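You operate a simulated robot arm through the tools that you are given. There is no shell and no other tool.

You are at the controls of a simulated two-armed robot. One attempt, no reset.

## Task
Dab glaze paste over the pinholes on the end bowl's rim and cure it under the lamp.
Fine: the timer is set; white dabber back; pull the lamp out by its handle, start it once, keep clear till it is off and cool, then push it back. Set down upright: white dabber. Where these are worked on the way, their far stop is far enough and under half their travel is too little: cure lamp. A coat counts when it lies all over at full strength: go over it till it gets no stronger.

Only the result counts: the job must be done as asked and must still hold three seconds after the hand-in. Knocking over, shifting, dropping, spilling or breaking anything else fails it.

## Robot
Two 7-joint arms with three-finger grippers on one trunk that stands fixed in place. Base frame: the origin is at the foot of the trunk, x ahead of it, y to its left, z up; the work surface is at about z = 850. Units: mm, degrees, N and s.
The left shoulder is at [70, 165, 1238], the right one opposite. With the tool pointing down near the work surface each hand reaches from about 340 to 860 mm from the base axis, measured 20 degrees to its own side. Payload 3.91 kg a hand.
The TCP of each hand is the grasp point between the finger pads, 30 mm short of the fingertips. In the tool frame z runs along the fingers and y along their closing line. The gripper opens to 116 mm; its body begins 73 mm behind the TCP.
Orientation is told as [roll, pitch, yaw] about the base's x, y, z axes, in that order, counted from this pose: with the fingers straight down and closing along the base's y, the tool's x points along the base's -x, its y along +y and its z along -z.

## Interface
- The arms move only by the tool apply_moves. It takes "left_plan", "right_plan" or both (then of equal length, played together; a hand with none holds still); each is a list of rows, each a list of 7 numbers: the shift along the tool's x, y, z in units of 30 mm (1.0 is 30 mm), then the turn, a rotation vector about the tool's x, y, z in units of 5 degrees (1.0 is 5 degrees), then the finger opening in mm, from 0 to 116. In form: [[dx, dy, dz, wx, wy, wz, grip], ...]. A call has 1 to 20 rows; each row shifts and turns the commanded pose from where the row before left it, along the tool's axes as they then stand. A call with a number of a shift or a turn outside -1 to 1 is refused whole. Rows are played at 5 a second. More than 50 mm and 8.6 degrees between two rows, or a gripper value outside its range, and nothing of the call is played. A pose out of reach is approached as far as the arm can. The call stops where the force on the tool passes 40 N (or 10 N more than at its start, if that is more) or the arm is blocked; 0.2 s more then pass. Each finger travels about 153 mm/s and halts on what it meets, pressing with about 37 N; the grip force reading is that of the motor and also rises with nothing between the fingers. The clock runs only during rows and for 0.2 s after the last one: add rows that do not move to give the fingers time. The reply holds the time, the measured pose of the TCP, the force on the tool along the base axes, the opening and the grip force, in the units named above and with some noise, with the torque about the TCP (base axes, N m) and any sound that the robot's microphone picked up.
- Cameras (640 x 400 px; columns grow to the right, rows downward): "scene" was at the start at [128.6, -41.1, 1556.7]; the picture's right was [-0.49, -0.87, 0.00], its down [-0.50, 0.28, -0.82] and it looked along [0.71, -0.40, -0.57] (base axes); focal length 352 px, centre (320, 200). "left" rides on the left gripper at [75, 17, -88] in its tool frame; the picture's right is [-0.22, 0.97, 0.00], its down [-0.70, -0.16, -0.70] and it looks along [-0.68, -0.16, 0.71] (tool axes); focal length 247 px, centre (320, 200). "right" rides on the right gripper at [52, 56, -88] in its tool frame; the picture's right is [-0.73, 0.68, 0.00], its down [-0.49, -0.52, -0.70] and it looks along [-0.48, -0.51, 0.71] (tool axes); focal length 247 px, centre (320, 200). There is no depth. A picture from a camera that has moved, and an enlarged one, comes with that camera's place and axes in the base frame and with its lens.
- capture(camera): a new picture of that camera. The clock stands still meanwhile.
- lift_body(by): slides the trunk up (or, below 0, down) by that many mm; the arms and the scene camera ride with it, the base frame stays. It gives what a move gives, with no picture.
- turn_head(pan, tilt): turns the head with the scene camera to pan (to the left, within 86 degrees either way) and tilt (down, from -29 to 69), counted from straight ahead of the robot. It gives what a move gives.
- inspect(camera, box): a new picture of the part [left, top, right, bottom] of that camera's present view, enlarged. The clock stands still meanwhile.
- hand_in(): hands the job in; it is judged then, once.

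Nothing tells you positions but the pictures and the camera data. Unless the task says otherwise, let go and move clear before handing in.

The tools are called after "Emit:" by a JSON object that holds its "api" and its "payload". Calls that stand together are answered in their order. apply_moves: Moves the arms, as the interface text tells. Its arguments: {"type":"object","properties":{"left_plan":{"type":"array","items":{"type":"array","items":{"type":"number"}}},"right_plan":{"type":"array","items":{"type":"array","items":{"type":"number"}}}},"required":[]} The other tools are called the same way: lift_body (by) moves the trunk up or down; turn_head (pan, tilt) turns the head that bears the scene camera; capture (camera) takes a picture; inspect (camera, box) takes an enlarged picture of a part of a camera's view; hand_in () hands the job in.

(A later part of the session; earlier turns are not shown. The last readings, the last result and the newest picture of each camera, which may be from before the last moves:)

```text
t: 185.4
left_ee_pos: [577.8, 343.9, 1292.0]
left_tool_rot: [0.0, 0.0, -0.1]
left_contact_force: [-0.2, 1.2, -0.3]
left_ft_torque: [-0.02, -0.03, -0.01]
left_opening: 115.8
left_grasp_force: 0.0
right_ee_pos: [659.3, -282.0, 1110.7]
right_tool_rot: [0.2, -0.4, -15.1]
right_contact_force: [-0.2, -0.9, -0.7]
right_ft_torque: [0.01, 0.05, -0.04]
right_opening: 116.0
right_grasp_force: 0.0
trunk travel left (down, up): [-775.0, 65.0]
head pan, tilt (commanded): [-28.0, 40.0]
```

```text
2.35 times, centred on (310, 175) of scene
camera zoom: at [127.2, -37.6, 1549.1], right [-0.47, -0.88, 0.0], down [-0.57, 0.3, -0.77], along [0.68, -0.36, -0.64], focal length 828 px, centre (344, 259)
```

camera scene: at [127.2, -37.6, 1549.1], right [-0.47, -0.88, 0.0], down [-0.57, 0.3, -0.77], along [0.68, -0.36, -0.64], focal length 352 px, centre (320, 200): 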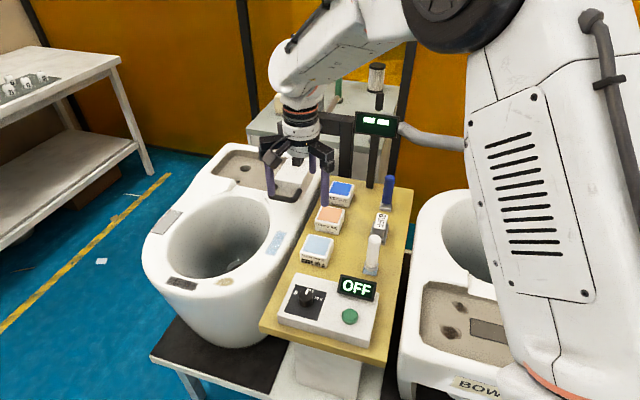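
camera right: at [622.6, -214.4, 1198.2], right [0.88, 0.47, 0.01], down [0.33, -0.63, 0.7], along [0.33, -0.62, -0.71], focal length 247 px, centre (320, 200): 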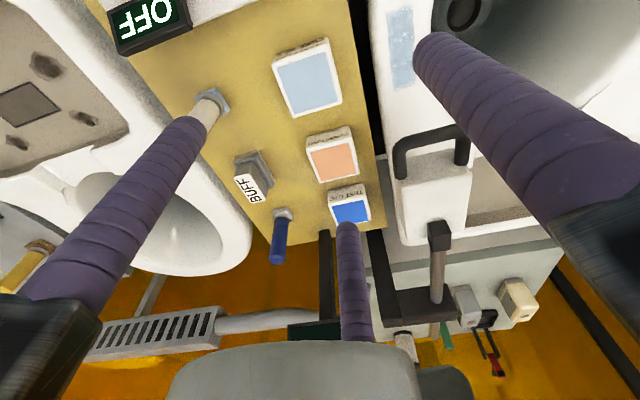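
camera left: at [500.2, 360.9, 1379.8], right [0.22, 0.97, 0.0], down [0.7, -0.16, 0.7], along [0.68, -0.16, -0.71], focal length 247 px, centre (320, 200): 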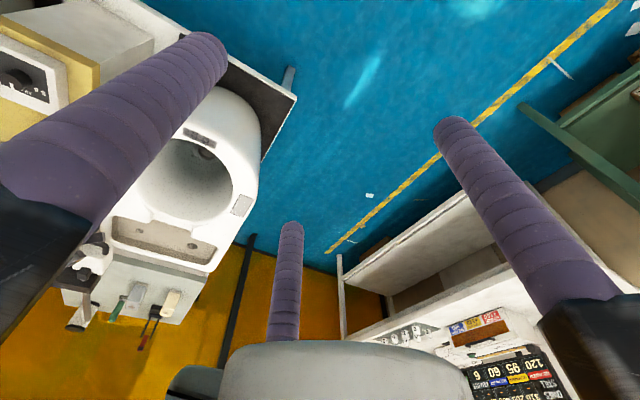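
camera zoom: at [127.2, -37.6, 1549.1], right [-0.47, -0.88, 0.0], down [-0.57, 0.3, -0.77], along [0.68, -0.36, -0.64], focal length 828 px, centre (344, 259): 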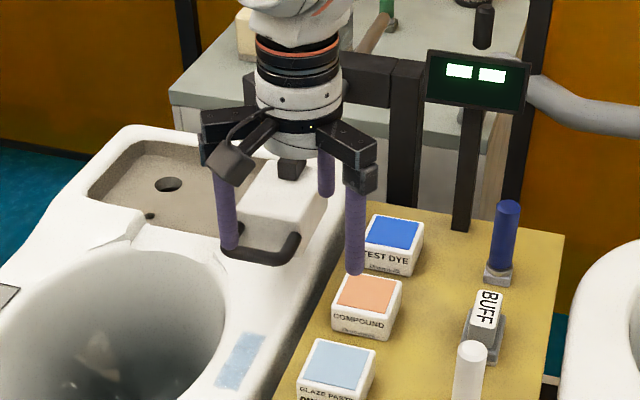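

Now the lamp is clearly visible with its rod extended and the handle close to the coat's far end. I'll measure the handle from here.

Emit:
{"api": "inspect", "payload": {"camera": "right", "box": [360, 100, 500, 320]}}

Emit:
{"api": "inspect", "payload": {"camera": "scene", "box": [260, 140, 340, 220]}}

```text
1.82 times, centred on (430, 210) of right
camera zoom: at [622.6, -214.4, 1198.2], right [0.88, 0.47, 0.01], down [0.33, -0.63, 0.7], along [0.33, -0.62, -0.71], focal length 449 px, centre (120, 182)
```

zoom: 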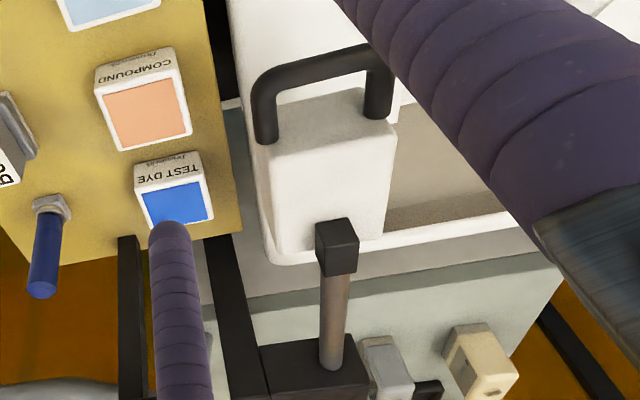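

```text
5.00 times, centred on (300, 180) of scene
camera zoom: at [127.2, -37.6, 1549.1], right [-0.47, -0.88, 0.0], down [-0.57, 0.3, -0.77], along [0.68, -0.36, -0.64], focal length 1760 px, centre (420, 300)
```

zoom: 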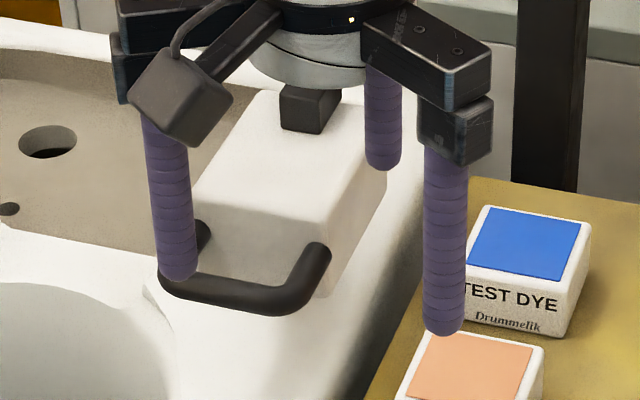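

The bar is at about (792, -278, 961). I'll hover above it with the tool upright, fingers opened to 40 mm so that the single finger drops into the gap between the bar and the lamp body.

Emit:
{"api": "apply_moves", "payload": {"right_plan": [[-0.8, 0.28, 0.1, 0, 0, 0, 80], [-0.8, 0.28, 0.2, 0, 0, 0, 60], [-0.8, 0.28, 0.3, 0, 0, 0, 46], [-0.8, 0.28, 0.4, 0, 0, 0, 40], [-0.8, 0.28, 0.6, 0, 0, 0, 40], [0, 0, 0, 0, 0, 0, 40]]}}

Emit:
{"api": "capture", "payload": {"camera": "right"}}

Emit:
{"api": "inspect", "payload": {"camera": "right", "box": [230, 40, 410, 240]}}

Emit:
{"api": "inspect", "payload": {"camera": "scene", "box": [240, 110, 360, 230]}}

```text
t: 186.8
left_ee_pos: [575.1, 344.0, 1293.2]
left_tool_rot: [0.0, 0.1, -0.2]
left_contact_force: [-0.9, -0.3, 0.2]
left_ft_torque: [0.0, -0.03, -0.02]
left_opening: 115.9
left_grasp_force: 0.1
right_ee_pos: [785.1, -273.7, 1064.4]
right_tool_rot: [0.4, -0.6, -14.9]
right_contact_force: [-0.3, 0.4, -0.1]
right_ft_torque: [0.01, -0.02, -0.03]
right_opening: 39.8
right_grasp_force: 0.1
trunk travel left (down, up): [-775.0, 65.0]
head pan, tilt (commanded): [-28.0, 40.0]
```

```text
taken
camera right: at [748.6, -204.9, 1152.5], right [0.88, 0.47, 0.01], down [0.33, -0.63, 0.7], along [0.33, -0.62, -0.71], focal length 247 px, centre (320, 200)
```

right: 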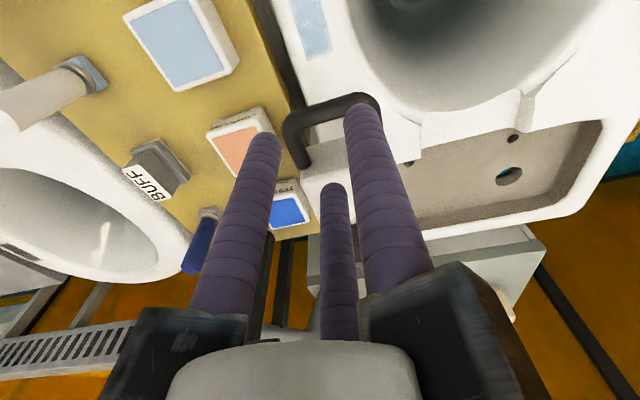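

```text
2.00 times, centred on (320, 140) of right
camera zoom: at [748.6, -204.9, 1152.5], right [0.88, 0.47, 0.01], down [0.33, -0.63, 0.7], along [0.33, -0.62, -0.71], focal length 494 px, centre (320, 320)
```

zoom: 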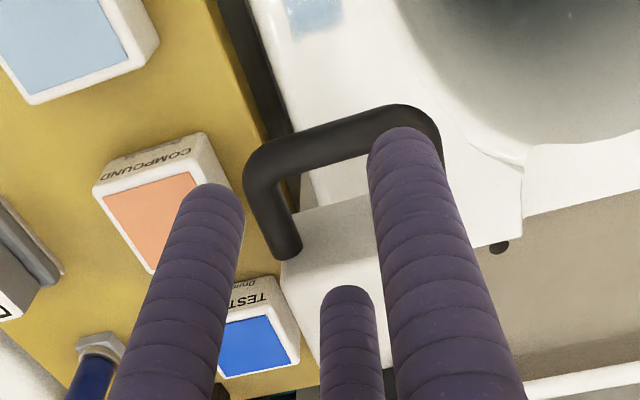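

```text
3.33 times, centred on (300, 170) of scene
camera zoom: at [125.7, -37.7, 1549.3], right [-0.47, -0.88, 0.0], down [-0.57, 0.3, -0.77], along [0.68, -0.36, -0.64], focal length 1173 px, centre (387, 300)
```

zoom: 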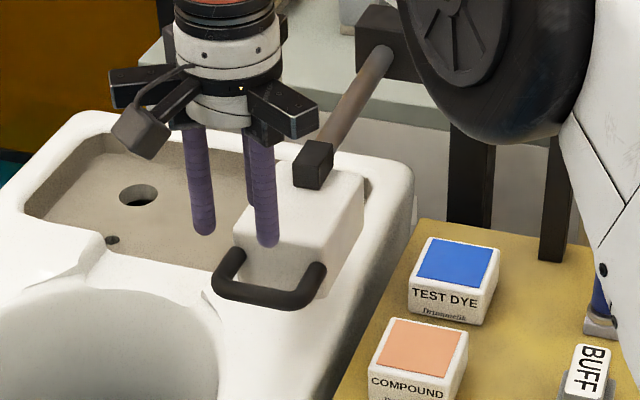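

The leg base suggests a finger gap of about 40 mm, and alignment is close. I'll shift 4 mm and descend to just above the bar to check.

Emit:
{"api": "apply_moves", "payload": {"right_plan": [[-0.104, 0.094, 0.7, 0, 0, 0, 40], [0, 0, 0.9, 0, 0, 0, 40], [0, 0, 0.4, 0, 0, 0, 40], [0, 0, 0, 0, 0, 0, 40]]}}

Emit:
{"api": "inspect", "payload": {"camera": "right", "box": [230, 40, 410, 240]}}

Emit:
{"api": "inspect", "payload": {"camera": "scene", "box": [240, 120, 360, 230]}}

```text
t: 187.8
left_ee_pos: [576.6, 344.5, 1293.1]
left_tool_rot: [0.0, 0.1, -0.1]
left_contact_force: [0.7, 0.0, 0.3]
left_ft_torque: [-0.01, -0.02, 0.0]
left_opening: 116.2
left_grasp_force: 0.0
right_ee_pos: [792.1, -270.7, 1003.0]
right_tool_rot: [0.1, -0.5, -15.1]
right_contact_force: [0.0, 0.1, -0.4]
right_ft_torque: [-0.01, 0.01, -0.04]
right_opening: 40.1
right_grasp_force: 0.1
trunk travel left (down, up): [-775.0, 65.0]
head pan, tilt (commanded): [-28.0, 40.0]
```

```text
2.00 times, centred on (320, 140) of right
camera zoom: at [753.8, -202.9, 1090.8], right [0.88, 0.47, 0.01], down [0.33, -0.63, 0.7], along [0.33, -0.62, -0.71], focal length 494 px, centre (320, 320)
```

zoom: 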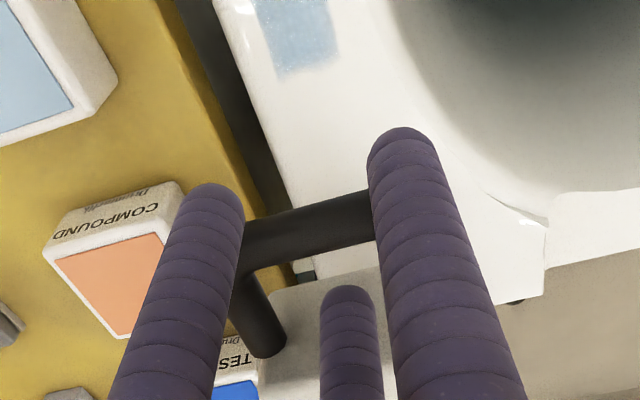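

```text
3.64 times, centred on (300, 175) of scene
camera zoom: at [127.2, -37.7, 1549.1], right [-0.47, -0.88, 0.0], down [-0.57, 0.3, -0.77], along [0.68, -0.36, -0.64], focal length 1280 px, centre (393, 291)
```

zoom: 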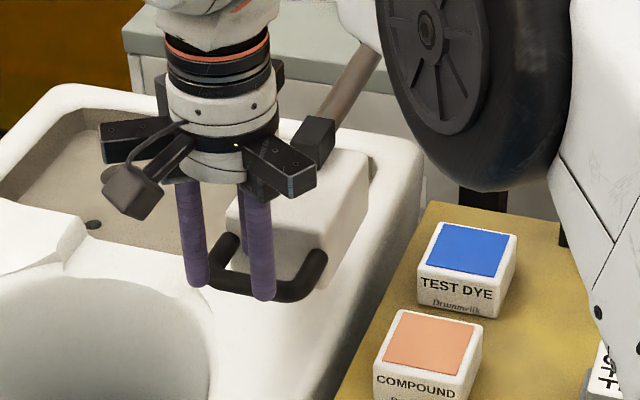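

I'll zoom closer to make sure the far finger will enter the gap rather than land on the lamp's top edge.

Emit:
{"api": "inspect", "payload": {"camera": "right", "box": [270, 120, 380, 220]}}

Emit:
{"api": "inspect", "payload": {"camera": "scene", "box": [275, 165, 325, 215]}}

```text
4.00 times, centred on (325, 170) of right
camera zoom: at [753.8, -202.9, 1090.8], right [0.88, 0.47, 0.01], down [0.33, -0.63, 0.7], along [0.33, -0.62, -0.71], focal length 988 px, centre (300, 320)
```

zoom: 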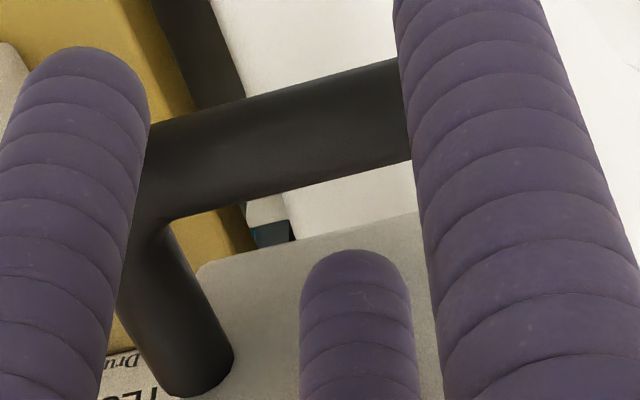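

```text
8.00 times, centred on (300, 190) of scene
camera zoom: at [127.2, -37.7, 1549.1], right [-0.47, -0.88, 0.0], down [-0.57, 0.3, -0.77], along [0.68, -0.36, -0.64], focal length 2815 px, centre (480, 280)
```

zoom: 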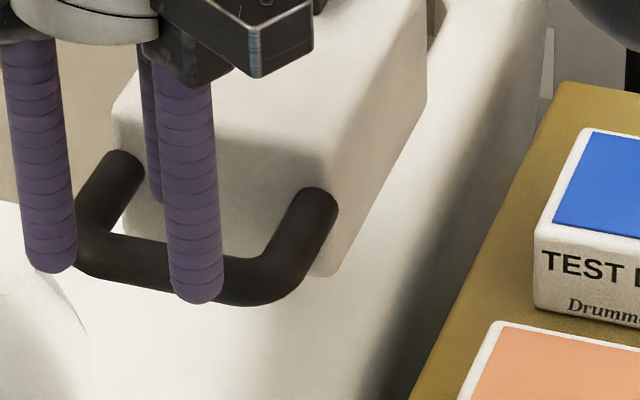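

The far finger is in front of the lamp face, inside the U. I'll shift 3 mm and descend slowly so the fingers straddle the bar.

Emit:
{"api": "apply_moves", "payload": {"right_plan": [[0.05, -0.087, 0.2, 0, 0, 0, 40], [0, 0, 0.25, 0, 0, 0, 40], [0, 0, 0.25, 0, 0, 0, 40], [0, 0, 0.2, 0, 0, 0, 40], [0, 0, 0, 0, 0, 0, 40]]}}

Emit:
{"api": "inspect", "payload": {"camera": "right", "box": [230, 60, 410, 240]}}

Emit:
{"api": "inspect", "payload": {"camera": "scene", "box": [260, 140, 340, 220]}}

```text
t: 189.0
left_ee_pos: [575.6, 343.4, 1293.2]
left_tool_rot: [0.0, 0.0, -0.1]
left_contact_force: [0.4, 0.3, -0.3]
left_ft_torque: [0.03, -0.01, -0.03]
left_opening: 115.7
left_grasp_force: 0.1
right_ee_pos: [789.1, -274.2, 976.4]
right_tool_rot: [0.2, -0.6, -15.1]
right_contact_force: [0.2, -0.2, -0.7]
right_ft_torque: [-0.03, -0.01, 0.03]
right_opening: 40.2
right_grasp_force: 0.1
trunk travel left (down, up): [-775.0, 65.0]
head pan, tilt (commanded): [-28.0, 40.0]
```

```text
2.22 times, centred on (320, 150) of right
camera zoom: at [751.8, -205.1, 1064.1], right [0.88, 0.47, 0.01], down [0.33, -0.63, 0.7], along [0.33, -0.62, -0.71], focal length 549 px, centre (320, 311)
```

zoom: 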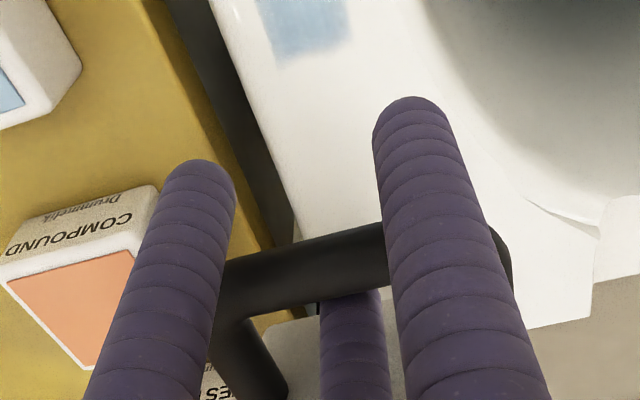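

```text
5.00 times, centred on (300, 180) of scene
camera zoom: at [127.0, -37.7, 1549.1], right [-0.47, -0.88, 0.0], down [-0.57, 0.3, -0.77], along [0.68, -0.36, -0.64], focal length 1760 px, centre (420, 300)
```

zoom: 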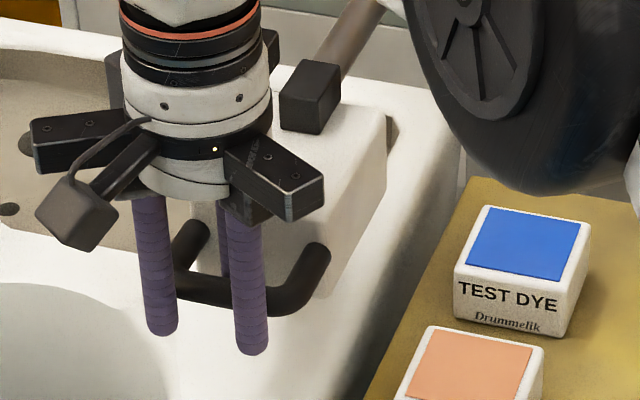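

The far finger is now behind the bar. I'll close to a loose cage of 30 mm and pull with the upright tool.

Emit:
{"api": "apply_moves", "payload": {"right_plan": [[0, 0, 0, 0, 0, 0, 35], [0, 0, 0, 0, 0, 0, 30], [0.2, 0.115, 0, 0, 0, 0, 30], [0.2, 0.115, 0, 0, 0, 0, 30], [0.2, 0.115, 0, 0, 0, 0, 30], [0.2, 0.115, 0, 0, 0, 0, 30], [0, 0, 0, 0, 0, 0, 30]]}}

Emit:
{"api": "inspect", "payload": {"camera": "right", "box": [230, 60, 410, 240]}}

Emit:
{"api": "inspect", "payload": {"camera": "scene", "box": [240, 110, 360, 230]}}

```text
t: 190.6
left_ee_pos: [576.7, 344.2, 1292.2]
left_tool_rot: [-0.1, 0.0, -0.2]
left_contact_force: [-0.6, -0.4, 0.7]
left_ft_torque: [0.0, -0.02, -0.02]
left_opening: 116.0
left_grasp_force: 0.1
right_ee_pos: [769.1, -254.2, 976.6]
right_tool_rot: [0.2, -0.5, -15.0]
right_contact_force: [0.9, -1.5, -0.2]
right_ft_torque: [-0.02, 0.0, -0.01]
right_opening: 31.2
right_grasp_force: 0.9
trunk travel left (down, up): [-775.0, 65.0]
head pan, tilt (commanded): [-28.0, 40.0]
```

```text
2.22 times, centred on (320, 150) of right
camera zoom: at [732.6, -185.3, 1063.8], right [0.88, 0.47, 0.01], down [0.33, -0.63, 0.7], along [0.33, -0.62, -0.71], focal length 549 px, centre (320, 311)
```

zoom: 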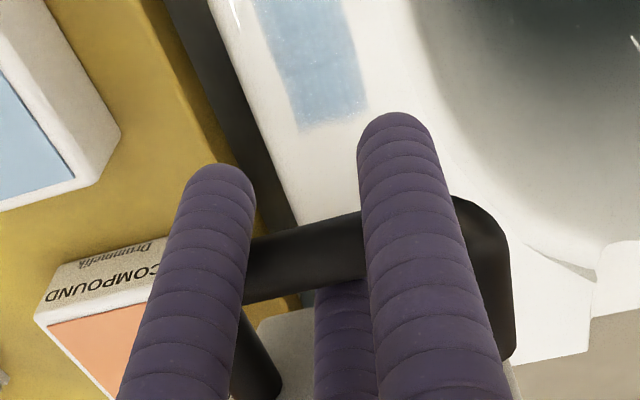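

```text
3.33 times, centred on (300, 170) of scene
camera zoom: at [127.1, -38.3, 1549.1], right [-0.47, -0.88, 0.0], down [-0.57, 0.3, -0.77], along [0.68, -0.36, -0.64], focal length 1173 px, centre (387, 300)
```

zoom: 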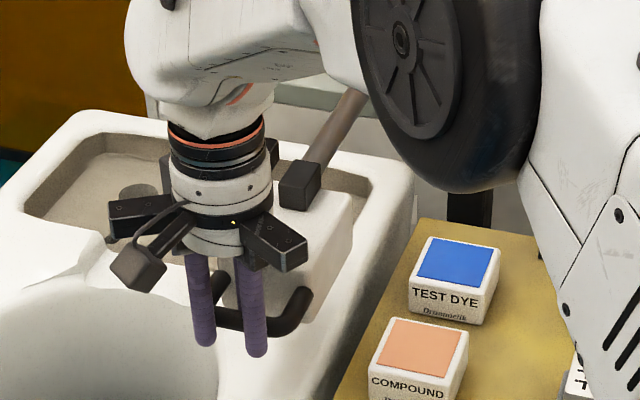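

The lamp follows with almost no load. Pulling on.

Emit:
{"api": "apply_moves", "payload": {"right_plan": [[0.289, 0.166, 0, 0, 0, 0, 30], [0.289, 0.166, 0, 0, 0, 0, 30], [0.289, 0.166, 0, 0, 0, 0, 30], [0.289, 0.166, 0, 0, 0, 0, 30], [0.289, 0.166, 0, 0, 0, 0, 30], [0, 0, 0, 0, 0, 0, 30]]}}

Emit:
{"api": "inspect", "payload": {"camera": "right", "box": [230, 60, 410, 240]}}

Emit:
{"api": "inspect", "payload": {"camera": "scene", "box": [220, 110, 360, 250]}}

```text
t: 192.0
left_ee_pos: [576.4, 344.2, 1292.5]
left_tool_rot: [0.1, 0.1, -0.1]
left_contact_force: [-0.2, -0.4, 0.4]
left_ft_torque: [0.03, 0.0, -0.02]
left_opening: 116.1
left_grasp_force: 0.0
right_ee_pos: [734.3, -218.5, 976.1]
right_tool_rot: [0.1, -0.4, -15.0]
right_contact_force: [1.5, 0.0, 0.0]
right_ft_torque: [0.0, -0.04, 0.01]
right_opening: 30.6
right_grasp_force: 0.6
trunk travel left (down, up): [-775.0, 65.0]
head pan, tilt (commanded): [-28.0, 40.0]
```

```text
2.22 times, centred on (320, 150) of right
camera zoom: at [696.4, -149.7, 1064.1], right [0.88, 0.47, 0.01], down [0.33, -0.63, 0.7], along [0.33, -0.62, -0.71], focal length 549 px, centre (320, 311)
```

zoom: 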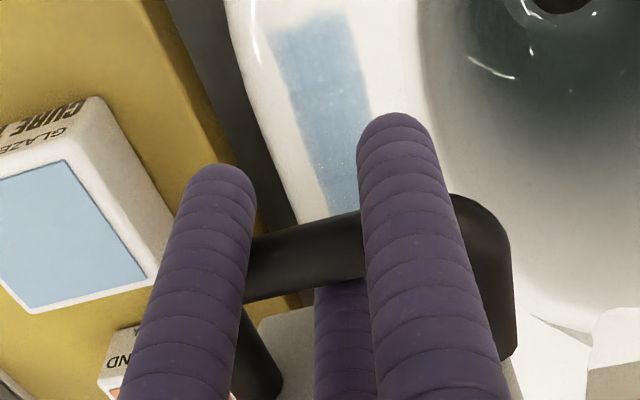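

```text
2.86 times, centred on (290, 180) of scene
camera zoom: at [127.2, -38.0, 1549.1], right [-0.47, -0.88, 0.0], down [-0.57, 0.3, -0.77], along [0.68, -0.36, -0.64], focal length 1006 px, centre (406, 257)
```

zoom: 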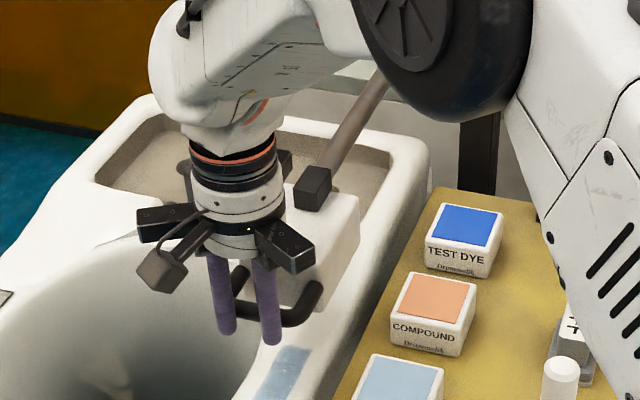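

Going well, with the lamp now starting to pass over the coat. I'll keep pulling until it meets its stop.

Emit:
{"api": "apply_moves", "payload": {"right_plan": [[0.289, 0.166, 0, 0, 0, 0, 30], [0.289, 0.166, 0, 0, 0, 0, 30], [0.289, 0.166, 0, 0, 0, 0, 30], [0.289, 0.166, 0, 0, 0, 0, 30], [0, 0, 0, 0, 0, 0, 30]]}}

Emit:
{"api": "inspect", "payload": {"camera": "scene", "box": [200, 110, 360, 270]}}

```text
t: 193.2
left_ee_pos: [576.5, 343.1, 1292.7]
left_tool_rot: [0.0, 0.0, 0.0]
left_contact_force: [-0.6, 0.4, 0.6]
left_ft_torque: [0.0, 0.02, 0.03]
left_opening: 116.2
left_grasp_force: 0.1
right_ee_pos: [705.3, -190.6, 976.4]
right_tool_rot: [0.2, -0.4, -15.0]
right_contact_force: [0.2, -1.5, -1.1]
right_ft_torque: [-0.03, 0.02, -0.01]
right_opening: 31.0
right_grasp_force: 1.1
trunk travel left (down, up): [-775.0, 65.0]
head pan, tilt (commanded): [-28.0, 40.0]
```

```text
2.50 times, centred on (280, 190) of scene
camera zoom: at [127.2, -38.3, 1549.1], right [-0.47, -0.88, 0.0], down [-0.57, 0.3, -0.77], along [0.68, -0.36, -0.64], focal length 880 px, centre (420, 225)
```

zoom: 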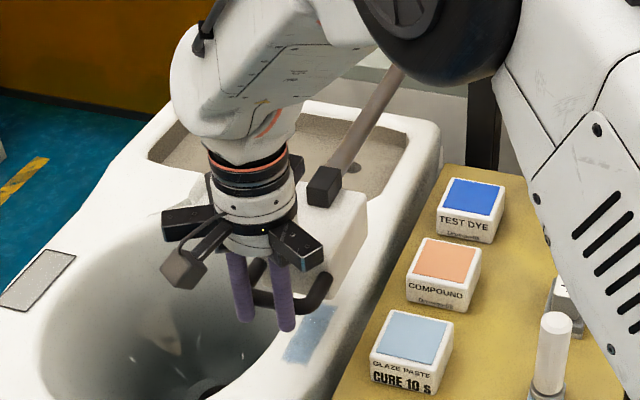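

Emit:
{"api": "apply_moves", "payload": {"right_plan": [[0.2, 0.115, 0, 0, 0, 0, 30], [0.2, 0.115, 0, 0, 0, 0, 30], [0.2, 0.115, 0, 0, 0, 0, 30], [0, 0, 0, 0, 0, 0, 30]]}}

Emit:
{"api": "inspect", "payload": {"camera": "scene", "box": [200, 110, 360, 270]}}

```text
t: 194.2
left_ee_pos: [575.4, 343.3, 1292.1]
left_tool_rot: [0.0, -0.1, -0.1]
left_contact_force: [0.2, 0.4, -0.1]
left_ft_torque: [-0.05, 0.0, -0.01]
left_opening: 116.0
left_grasp_force: 0.1
right_ee_pos: [690.2, -175.9, 977.5]
right_tool_rot: [0.1, -0.5, -15.0]
right_contact_force: [1.0, -3.1, -0.6]
right_ft_torque: [-0.04, -0.04, -0.01]
right_opening: 31.3
right_grasp_force: 1.0
trunk travel left (down, up): [-775.0, 65.0]
head pan, tilt (commanded): [-28.0, 40.0]
```

```text
2.50 times, centred on (280, 190) of scene
camera zoom: at [127.0, -38.2, 1549.1], right [-0.47, -0.88, 0.0], down [-0.57, 0.3, -0.77], along [0.68, -0.36, -0.64], focal length 880 px, centre (420, 225)
```

zoom: 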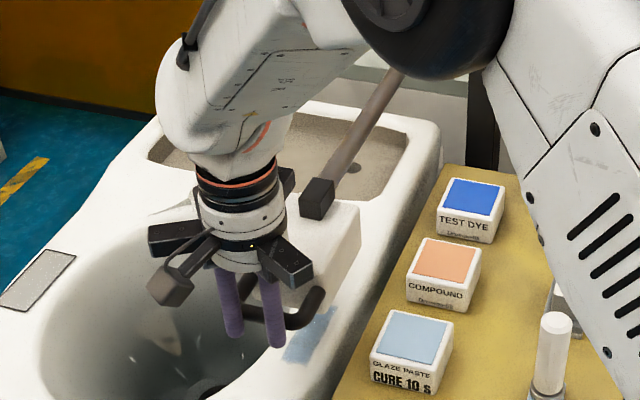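

Still free. I'll continue in small steps.

Emit:
{"api": "apply_moves", "payload": {"right_plan": [[0.2, 0.115, 0, 0, 0, 0, 30], [0.2, 0.115, 0, 0, 0, 0, 30], [0.2, 0.115, 0, 0, 0, 0, 30], [0, 0, 0, 0, 0, 0, 30]]}}

Emit:
{"api": "inspect", "payload": {"camera": "scene", "box": [200, 110, 360, 270]}}

```text
t: 195.2
left_ee_pos: [578.6, 343.1, 1291.8]
left_tool_rot: [0.1, 0.1, -0.2]
left_contact_force: [-0.2, 0.3, -0.1]
left_ft_torque: [0.0, -0.02, 0.0]
left_opening: 116.0
left_grasp_force: 0.1
right_ee_pos: [677.9, -163.4, 976.8]
right_tool_rot: [0.2, -0.5, -15.1]
right_contact_force: [11.8, -10.6, -0.7]
right_ft_torque: [-0.01, -0.34, 0.05]
right_opening: 37.5
right_grasp_force: 7.7
trunk travel left (down, up): [-775.0, 65.0]
head pan, tilt (commanded): [-28.0, 40.0]
```

```text
2.50 times, centred on (280, 190) of scene
camera zoom: at [129.0, -39.4, 1548.9], right [-0.47, -0.88, 0.0], down [-0.57, 0.3, -0.76], along [0.68, -0.36, -0.64], focal length 880 px, centre (420, 225)
```

zoom: 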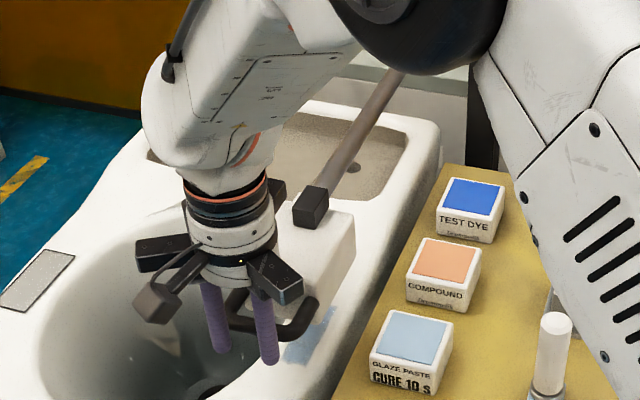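

Resistance of about 16 N has appeared, so this looks like the far stop. I'll pull slightly more with a firmer grip to confirm.

Emit:
{"api": "apply_moves", "payload": {"right_plan": [[0, 0, 0, 0, 0, 0, 24], [0.08, 0.046, 0, 0, 0, 0, 20], [0.08, 0.046, 0, 0, 0, 0, 20], [0, 0, 0, 0, 0, 0, 20]]}}

Emit:
{"api": "inspect", "payload": {"camera": "scene", "box": [200, 110, 360, 270]}}

Emit:
{"api": "capture", "payload": {"camera": "right"}}

```text
t: 196.2
left_ee_pos: [580.6, 341.7, 1291.7]
left_tool_rot: [0.0, 0.2, -0.2]
left_contact_force: [-0.3, -0.1, -0.3]
left_ft_torque: [-0.03, 0.01, -0.02]
left_opening: 115.8
left_grasp_force: 0.1
right_ee_pos: [679.2, -165.2, 976.8]
right_tool_rot: [0.1, -0.9, -15.2]
right_contact_force: [20.0, -18.3, -7.3]
right_ft_torque: [-0.22, -0.26, 0.01]
right_opening: 33.8
right_grasp_force: 14.0
trunk travel left (down, up): [-775.0, 65.0]
head pan, tilt (commanded): [-28.0, 40.0]
stopped in row 4 (right hand): the force on the tool passed its limit at 40 N (the readings are from after the stop); the commanded pose is now the measured one
```

```text
2.50 times, centred on (280, 190) of scene
camera zoom: at [131.3, -40.8, 1548.3], right [-0.47, -0.88, 0.0], down [-0.57, 0.3, -0.76], along [0.67, -0.36, -0.65], focal length 880 px, centre (420, 225)
```

zoom: 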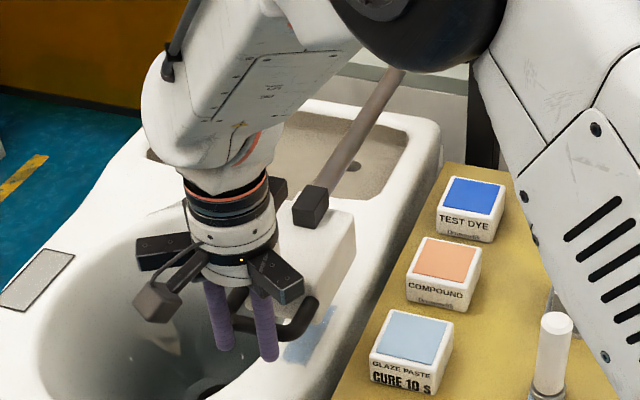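

```text
taken
camera right: at [641.7, -95.2, 1063.5], right [0.89, 0.46, 0.01], down [0.32, -0.63, 0.71], along [0.34, -0.62, -0.71], focal length 247 px, centre (320, 200)
```

right: 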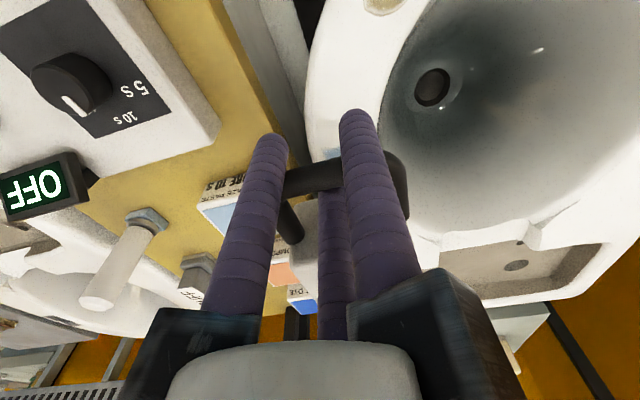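

That's the far stop: over 40 N with no further motion. I'll relax the pull, open the fingers and lift straight up.

Emit:
{"api": "apply_moves", "payload": {"right_plan": [[-0.1, -0.0575, 0, 0, 0, 0, 30], [-0.1, -0.0575, 0, 0, 0, 0, 36], [0, 0, 0, 0, 0, 0, 42], [0, 0, 0, 0, 0, 0, 42]]}}

Emit:
{"api": "inspect", "payload": {"camera": "right", "box": [230, 60, 410, 240]}}

```text
t: 197.2
left_ee_pos: [577.6, 342.1, 1292.8]
left_tool_rot: [0.0, 0.0, -0.1]
left_contact_force: [-0.1, 0.8, 0.0]
left_ft_torque: [0.01, -0.02, 0.02]
left_opening: 116.2
left_grasp_force: 0.1
right_ee_pos: [679.6, -162.1, 977.4]
right_tool_rot: [0.2, -0.8, -15.1]
right_contact_force: [-0.2, -0.2, 0.7]
right_ft_torque: [0.05, -0.01, -0.03]
right_opening: 42.2
right_grasp_force: 0.1
trunk travel left (down, up): [-775.0, 65.0]
head pan, tilt (commanded): [-28.0, 40.0]
```

```text
2.22 times, centred on (320, 150) of right
camera zoom: at [642.1, -95.0, 1065.2], right [0.88, 0.47, 0.01], down [0.32, -0.63, 0.7], along [0.34, -0.62, -0.71], focal length 549 px, centre (320, 311)
```

zoom: 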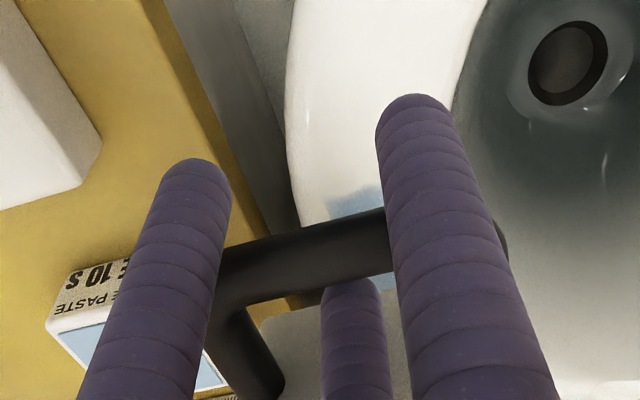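

Free of load. Lifting straight up.

Emit:
{"api": "apply_moves", "payload": {"right_plan": [[0, 0, -0.3, 0, 0, 0, 42], [0, 0, -0.6, 0, 0, 0, 42], [0, 0, -0.8, 0, 0, 0, 42], [0, 0, -1, 0, 0, 0, 42], [0, 0, -1, 0, 0, 0, 42], [0, 0, -1, 0, 0, 0, 42], [0, 0, 0, 0, 0, 0, 42]]}}

Emit:
{"api": "capture", "payload": {"camera": "scene"}}

Emit:
{"api": "capture", "payload": {"camera": "right"}}

```text
t: 198.8
left_ee_pos: [575.5, 343.1, 1293.0]
left_tool_rot: [-0.1, 0.1, -0.1]
left_contact_force: [0.5, -1.1, 0.6]
left_ft_torque: [0.02, -0.01, 0.03]
left_opening: 116.5
left_grasp_force: 0.0
right_ee_pos: [677.7, -164.4, 1119.9]
right_tool_rot: [0.2, -0.8, -15.2]
right_contact_force: [-1.0, -0.3, -0.1]
right_ft_torque: [0.0, 0.02, -0.03]
right_opening: 42.0
right_grasp_force: 0.1
trunk travel left (down, up): [-775.0, 65.0]
head pan, tilt (commanded): [-28.0, 40.0]
```

```text
taken
camera scene: at [127.3, -37.9, 1549.1], right [-0.47, -0.88, 0.0], down [-0.57, 0.3, -0.77], along [0.68, -0.36, -0.64], focal length 352 px, centre (320, 200)
```

scene: 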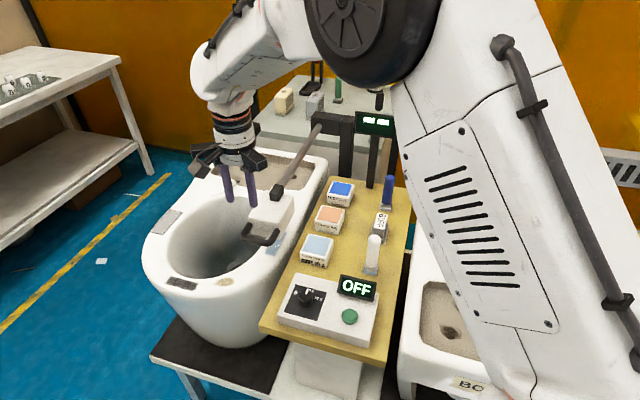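

```text
taken
camera right: at [640.3, -95.0, 1206.7], right [0.88, 0.47, 0.01], down [0.32, -0.63, 0.7], along [0.34, -0.62, -0.71], focal length 247 px, centre (320, 200)
```

right: 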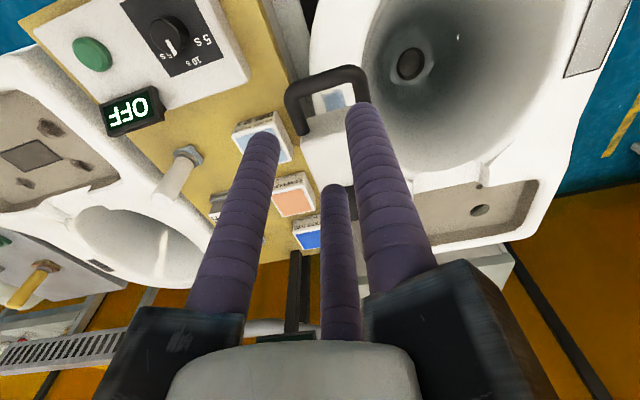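

The lamp is out at its stop, over the coat. Now to the start button: I'll close the fingers and move above the green button at about (461, -286) for a precise look before pressing.

Emit:
{"api": "apply_moves", "payload": {"right_plan": [[0.845, -0.828, 0, 0, 0, 0, 42], [0.845, -0.828, 0.1, 0, 0, 0, 30], [0.845, -0.828, 0.3, 0, 0, 0, 15], [0.845, -0.828, 0.4, 0, 0, 0, 5], [0.845, -0.828, 0.5, 0, 0, 0, 0], [0.845, -0.828, 0.5, 0, 0, 0, 0], [0.845, -0.828, 0.5, 0, 0, 0, 0], [0, 0, 0, 0, 0, 0, 0]]}}

Emit:
{"api": "capture", "payload": {"camera": "right"}}

Emit:
{"api": "capture", "payload": {"camera": "scene"}}

```text
t: 200.7
left_ee_pos: [576.1, 343.7, 1292.2]
left_tool_rot: [0.0, 0.0, -0.1]
left_contact_force: [0.5, 0.4, 0.0]
left_ft_torque: [-0.02, 0.05, -0.01]
left_opening: 116.1
left_grasp_force: 0.1
right_ee_pos: [461.9, -285.5, 1047.8]
right_tool_rot: [0.3, -0.7, -15.2]
right_contact_force: [0.8, 0.0, -0.3]
right_ft_torque: [-0.05, -0.02, -0.01]
right_opening: 9.0
right_grasp_force: 36.8
trunk travel left (down, up): [-775.0, 65.0]
head pan, tilt (commanded): [-28.0, 40.0]
```

```text
taken
camera right: at [424.1, -215.2, 1134.7], right [0.88, 0.47, 0.01], down [0.32, -0.63, 0.71], along [0.34, -0.62, -0.71], focal length 247 px, centre (320, 200)
```

right: 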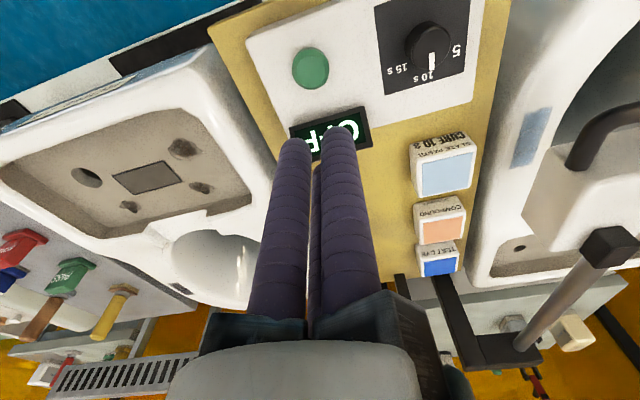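

```text
taken
camera scene: at [127.4, -37.3, 1549.1], right [-0.47, -0.88, 0.0], down [-0.57, 0.3, -0.77], along [0.68, -0.36, -0.64], focal length 352 px, centre (320, 200)
```

scene: 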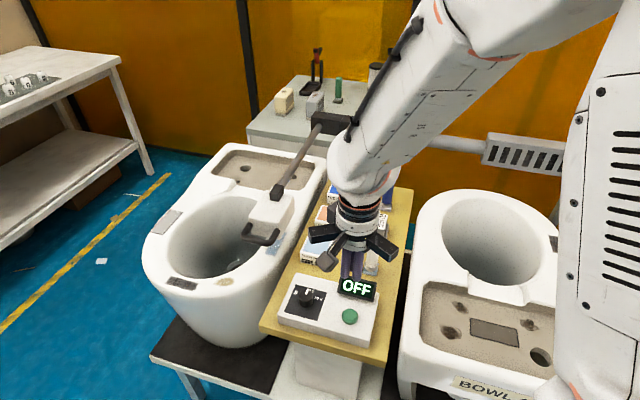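

The fingers are closed. I'll zoom in to align exactly with the green button and the dial/display layout.

Emit:
{"api": "inspect", "payload": {"camera": "right", "box": [250, 20, 390, 150]}}

Emit:
{"api": "inspect", "payload": {"camera": "scene", "box": [270, 250, 400, 350]}}

```text
3.08 times, centred on (320, 85) of right
camera zoom: at [424.1, -215.2, 1134.7], right [0.88, 0.47, 0.01], down [0.32, -0.63, 0.71], along [0.34, -0.62, -0.71], focal length 760 px, centre (320, 554)
```

zoom: 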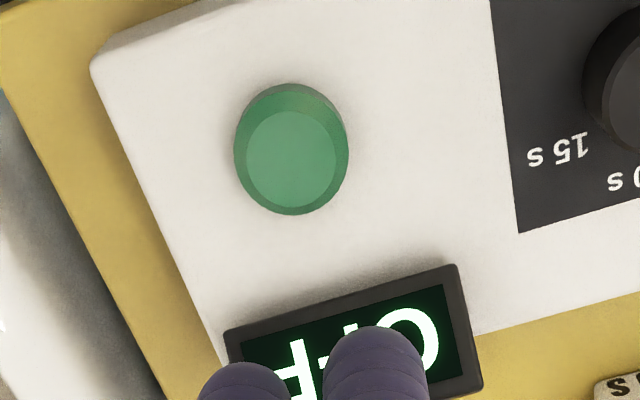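

```text
4.00 times, centred on (335, 300) of scene
camera zoom: at [127.4, -37.3, 1549.1], right [-0.47, -0.88, 0.0], down [-0.57, 0.3, -0.77], along [0.68, -0.36, -0.64], focal length 1408 px, centre (260, -200)
```

zoom: 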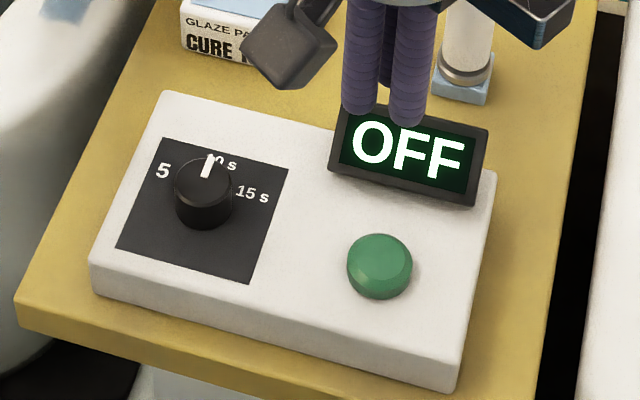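

The button centre is about (457, -285), top near z ≈ 888. I'll shift slightly and descend to just above it.

Emit:
{"api": "apply_moves", "payload": {"right_plan": [[0.157, -0.043, 0.8, 0, 0, 0, 0], [0, 0, 0.9, 0, 0, 0, 0], [0, 0, 0.9, 0, 0, 0, 0], [0, 0, 0.9, 0, 0, 0, 0], [0, 0, 0.4, 0, 0, 0, 0], [0, 0, 0, 0, 0, 0, 0]]}}

Emit:
{"api": "inspect", "payload": {"camera": "scene", "box": [290, 230, 410, 350]}}

Emit:
{"api": "inspect", "payload": {"camera": "right", "box": [240, 60, 400, 200]}}

```text
t: 202.1
left_ee_pos: [575.3, 343.5, 1292.4]
left_tool_rot: [0.0, -0.1, -0.1]
left_contact_force: [0.1, 0.3, -0.5]
left_ft_torque: [0.02, 0.03, 0.05]
left_opening: 115.9
left_grasp_force: 0.0
right_ee_pos: [458.2, -285.5, 930.6]
right_tool_rot: [0.2, -0.9, -15.2]
right_contact_force: [-0.4, -0.2, -0.1]
right_ft_torque: [-0.03, 0.01, -0.01]
right_opening: 8.8
right_grasp_force: 37.3
trunk travel left (down, up): [-775.0, 65.0]
head pan, tilt (commanded): [-28.0, 40.0]
```

```text
3.33 times, centred on (350, 290) of scene
camera zoom: at [126.2, -37.6, 1549.2], right [-0.47, -0.88, 0.0], down [-0.57, 0.3, -0.77], along [0.68, -0.36, -0.64], focal length 1173 px, centre (220, -100)
```

zoom: 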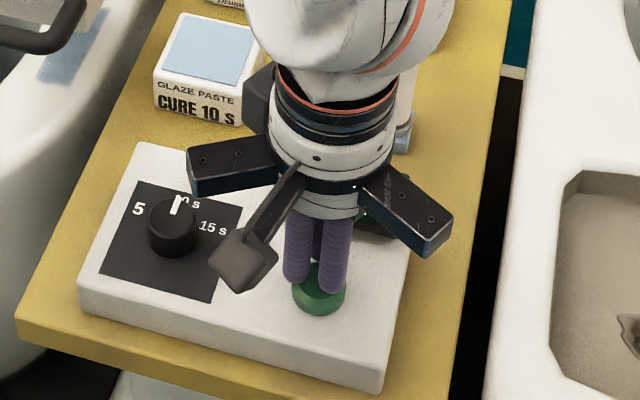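

```text
2.86 times, centred on (320, 130) of right
camera zoom: at [421.6, -216.0, 1017.4], right [0.88, 0.47, 0.01], down [0.32, -0.63, 0.71], along [0.34, -0.62, -0.71], focal length 706 px, centre (320, 400)
```

zoom: 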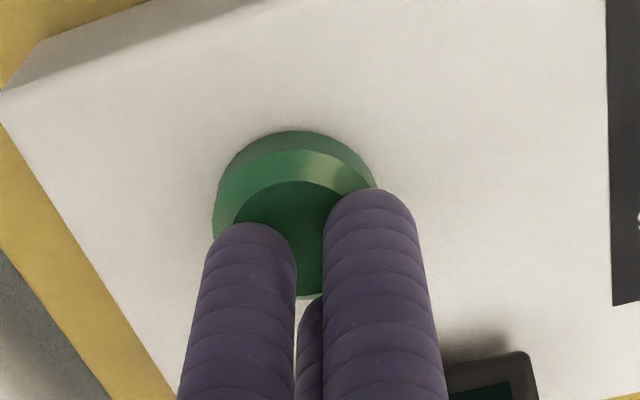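

About 10 mm above the button. I'll shift 4 mm to centre and lower gently, watching force and sound.

Emit:
{"api": "apply_moves", "payload": {"right_plan": [[0.098, -0.09, 0.12, 0, 0, 0, 0], [0, 0, 0.1, 0, 0, 0, 0], [0, 0, 0, 0, 0, 0, 0]]}}

Emit:
{"api": "inspect", "payload": {"camera": "right", "box": [240, 60, 400, 200]}}

```text
t: 202.8
left_ee_pos: [575.1, 344.1, 1291.9]
left_tool_rot: [0.0, 0.1, -0.1]
left_contact_force: [-0.3, 1.1, -0.5]
left_ft_torque: [0.02, 0.0, -0.03]
left_opening: 116.0
left_grasp_force: 0.1
right_ee_pos: [456.0, -287.6, 923.6]
right_tool_rot: [0.2, -0.8, -15.0]
right_contact_force: [1.0, 0.8, 2.0]
right_ft_torque: [-0.01, 0.01, 0.05]
right_opening: 9.2
right_grasp_force: 44.9
trunk travel left (down, up): [-775.0, 65.0]
head pan, tilt (commanded): [-28.0, 40.0]
heard: click
```

```text
2.86 times, centred on (320, 130) of right
camera zoom: at [418.3, -218.0, 1010.8], right [0.88, 0.47, 0.01], down [0.32, -0.63, 0.71], along [0.34, -0.62, -0.71], focal length 706 px, centre (320, 400)
```

zoom: 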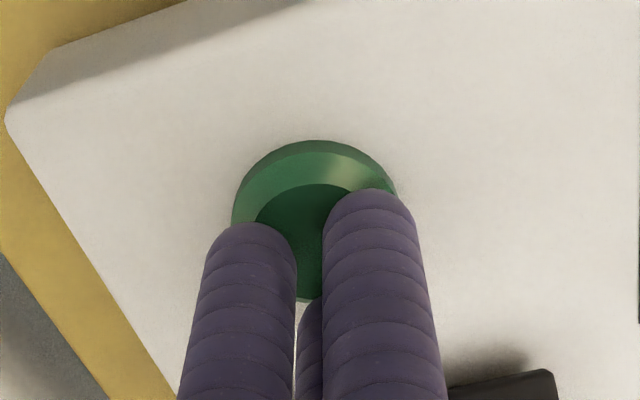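

A click was heard, so the lamp is started. I'll lift straight off and move well away.

Emit:
{"api": "apply_moves", "payload": {"right_plan": [[0, 0, -0.8, 0, 0, 0, 0], [0, 0, -1, 0, 0, 0, 0], [0, 0, -1, 0, 0, 0, 0], [0, 0, -1, 0, 0, 0, 0], [0.3, -0.9, -0.5, 0, 0, 0, 10], [0.3, -0.9, -0.5, 0, 0, 0, 20]]}}

Emit:
{"api": "capture", "payload": {"camera": "scene"}}

Emit:
{"api": "inspect", "payload": {"camera": "scene", "box": [220, 90, 420, 330]}}

```text
t: 204.2
left_ee_pos: [575.4, 342.4, 1293.1]
left_tool_rot: [0.1, -0.2, -0.1]
left_contact_force: [-0.5, 0.3, 0.1]
left_ft_torque: [-0.02, -0.04, 0.02]
left_opening: 116.0
left_grasp_force: 0.1
right_ee_pos: [420.2, -335.2, 1067.9]
right_tool_rot: [0.2, -0.8, -15.1]
right_contact_force: [0.1, 0.2, -0.6]
right_ft_torque: [0.05, -0.03, 0.0]
right_opening: 19.6
right_grasp_force: 0.2
trunk travel left (down, up): [-775.0, 65.0]
head pan, tilt (commanded): [-28.0, 40.0]
```

```text
taken
camera scene: at [125.3, -39.0, 1549.2], right [-0.47, -0.88, 0.0], down [-0.57, 0.3, -0.77], along [0.68, -0.36, -0.64], focal length 352 px, centre (320, 200)
```

scene: 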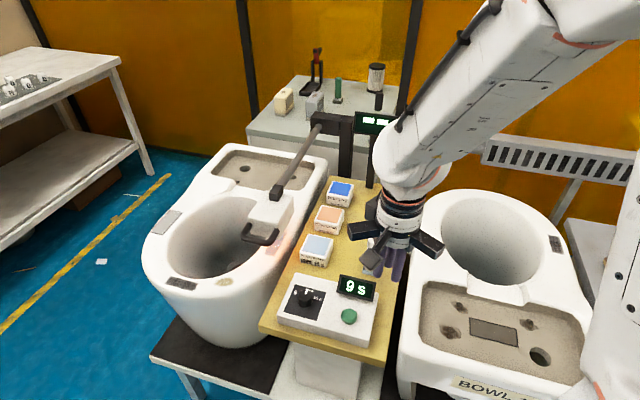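

```text
1.67 times, centred on (320, 210) of scene
camera zoom: at [125.3, -39.0, 1549.2], right [-0.47, -0.88, 0.0], down [-0.57, 0.3, -0.77], along [0.68, -0.36, -0.64], focal length 587 px, centre (320, 183)
```

zoom: 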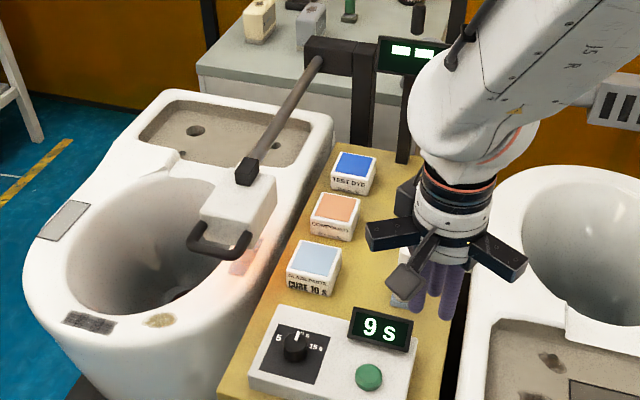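

The lamp is glowing and counting down ("9 s"). I'll move the hand further away and wait.

Emit:
{"api": "apply_moves", "payload": {"right_plan": [[0, -0.2, -0.9, 0, 0, 0, 40], [-0.5, -0.7, -0.9, 0, 0, 0, 60], [-0.5, -0.7, -0.9, 0, 0, 0, 80], [-0.5, -0.7, -0.9, 0, 0, 0, 80], [-0.5, -0.7, -0.9, 0, 0, 0, 80], [-0.5, -0.7, -0.9, 0, 0, 0, 80], [0, 0, 0, 0, 0, 0, 80], [0, 0, 0, 0, 0, 0, 80], [0, 0, 0, 0, 0, 0, 80], [0, 0, 0, 0, 0, 0, 80], [0, 0, 0, 0, 0, 0, 80], [0, 0, 0, 0, 0, 0, 80], [0, 0, 0, 0, 0, 0, 80], [0, 0, 0, 0, 0, 0, 80], [0, 0, 0, 0, 0, 0, 80], [0, 0, 0, 0, 0, 0, 80], [0, 0, 0, 0, 0, 0, 80], [0, 0, 0, 0, 0, 0, 80], [0, 0, 0, 0, 0, 0, 80], [0, 0, 0, 0, 0, 0, 80]]}}

Emit:
{"api": "capture", "payload": {"camera": "scene"}}

Emit:
{"api": "inspect", "payload": {"camera": "scene", "box": [230, 90, 410, 310]}}

```text
t: 208.4
left_ee_pos: [577.0, 342.9, 1291.7]
left_tool_rot: [-0.1, 0.1, -0.1]
left_contact_force: [0.5, 1.3, -0.6]
left_ft_torque: [0.03, 0.02, 0.02]
left_opening: 115.8
left_grasp_force: 0.0
right_ee_pos: [463.0, -460.3, 1230.6]
right_tool_rot: [0.1, -0.9, -15.2]
right_contact_force: [-1.2, 0.3, -0.4]
right_ft_torque: [0.0, 0.01, -0.02]
right_opening: 79.9
right_grasp_force: 0.2
trunk travel left (down, up): [-775.0, 65.0]
head pan, tilt (commanded): [-28.0, 40.0]
```

```text
taken
camera scene: at [126.8, -37.8, 1549.1], right [-0.47, -0.88, 0.0], down [-0.57, 0.3, -0.77], along [0.68, -0.36, -0.64], focal length 352 px, centre (320, 200)
```

scene: 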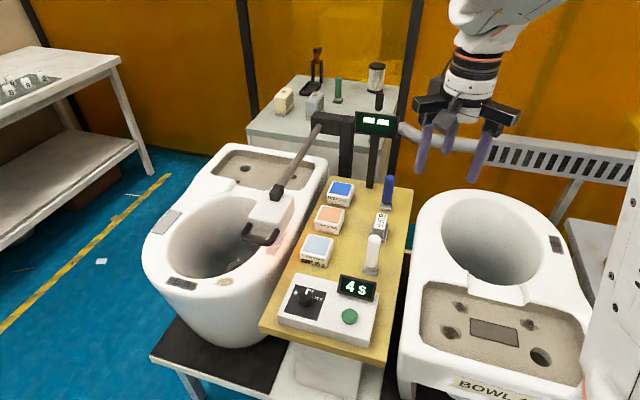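

```text
1.82 times, centred on (320, 200) of scene
camera zoom: at [126.8, -37.8, 1549.1], right [-0.47, -0.88, 0.0], down [-0.57, 0.3, -0.77], along [0.68, -0.36, -0.64], focal length 640 px, centre (320, 200)
```

zoom: 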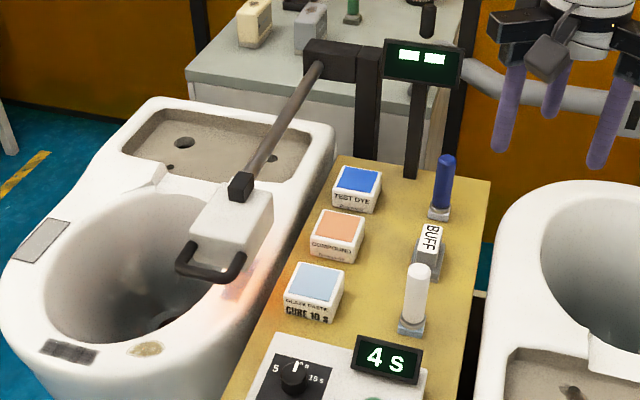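

4 s remaining, with hands well clear. Waiting on.

Emit:
{"api": "apply_moves", "payload": {"right_plan": [[0, 0, 0, 0, 0, 0, 80], [0, 0, 0, 0, 0, 0, 80], [0, 0, 0, 0, 0, 0, 80], [0, 0, 0, 0, 0, 0, 80], [0, 0, 0, 0, 0, 0, 80], [0, 0, 0, 0, 0, 0, 80], [0, 0, 0, 0, 0, 0, 80], [0, 0, 0, 0, 0, 0, 80], [0, 0, 0, 0, 0, 0, 80], [0, 0, 0, 0, 0, 0, 80], [0, 0, 0, 0, 0, 0, 80], [0, 0, 0, 0, 0, 0, 80], [0, 0, 0, 0, 0, 0, 80], [0, 0, 0, 0, 0, 0, 80], [0, 0, 0, 0, 0, 0, 80], [0, 0, 0, 0, 0, 0, 80], [0, 0, 0, 0, 0, 0, 80], [0, 0, 0, 0, 0, 0, 80], [0, 0, 0, 0, 0, 0, 80], [0, 0, 0, 0, 0, 0, 80]]}}

Emit:
{"api": "inspect", "payload": {"camera": "scene", "box": [230, 90, 410, 310]}}

Emit:
{"api": "inspect", "payload": {"camera": "scene", "box": [320, 260, 390, 310]}}

```text
t: 212.7
left_ee_pos: [576.6, 343.4, 1291.8]
left_tool_rot: [0.0, -0.1, -0.1]
left_contact_force: [0.6, 0.3, 0.1]
left_ft_torque: [0.0, 0.01, 0.03]
left_opening: 116.2
left_grasp_force: 0.1
right_ee_pos: [462.1, -460.6, 1229.7]
right_tool_rot: [0.2, -0.8, -15.3]
right_contact_force: [0.7, 0.6, -0.6]
right_ft_torque: [-0.02, 0.0, 0.01]
right_opening: 80.0
right_grasp_force: 0.1
trunk travel left (down, up): [-775.0, 65.0]
head pan, tilt (commanded): [-28.0, 40.0]
```

```text
1.82 times, centred on (320, 200) of scene
camera zoom: at [126.8, -37.8, 1549.1], right [-0.47, -0.88, 0.0], down [-0.57, 0.3, -0.77], along [0.68, -0.36, -0.64], focal length 640 px, centre (320, 200)
```

zoom: 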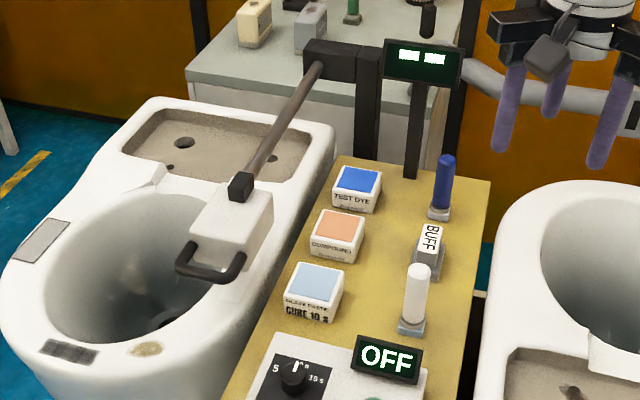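

```text
8.00 times, centred on (355, 285) of scene
camera zoom: at [126.8, -37.8, 1549.1], right [-0.47, -0.88, 0.0], down [-0.57, 0.3, -0.77], along [0.68, -0.36, -0.64], focal length 2815 px, centre (40, -480)
```

zoom: 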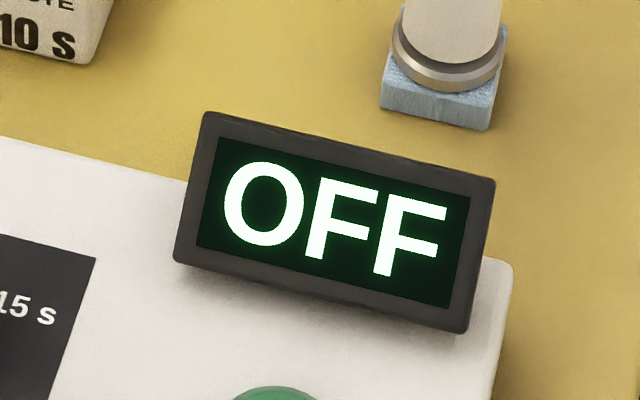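

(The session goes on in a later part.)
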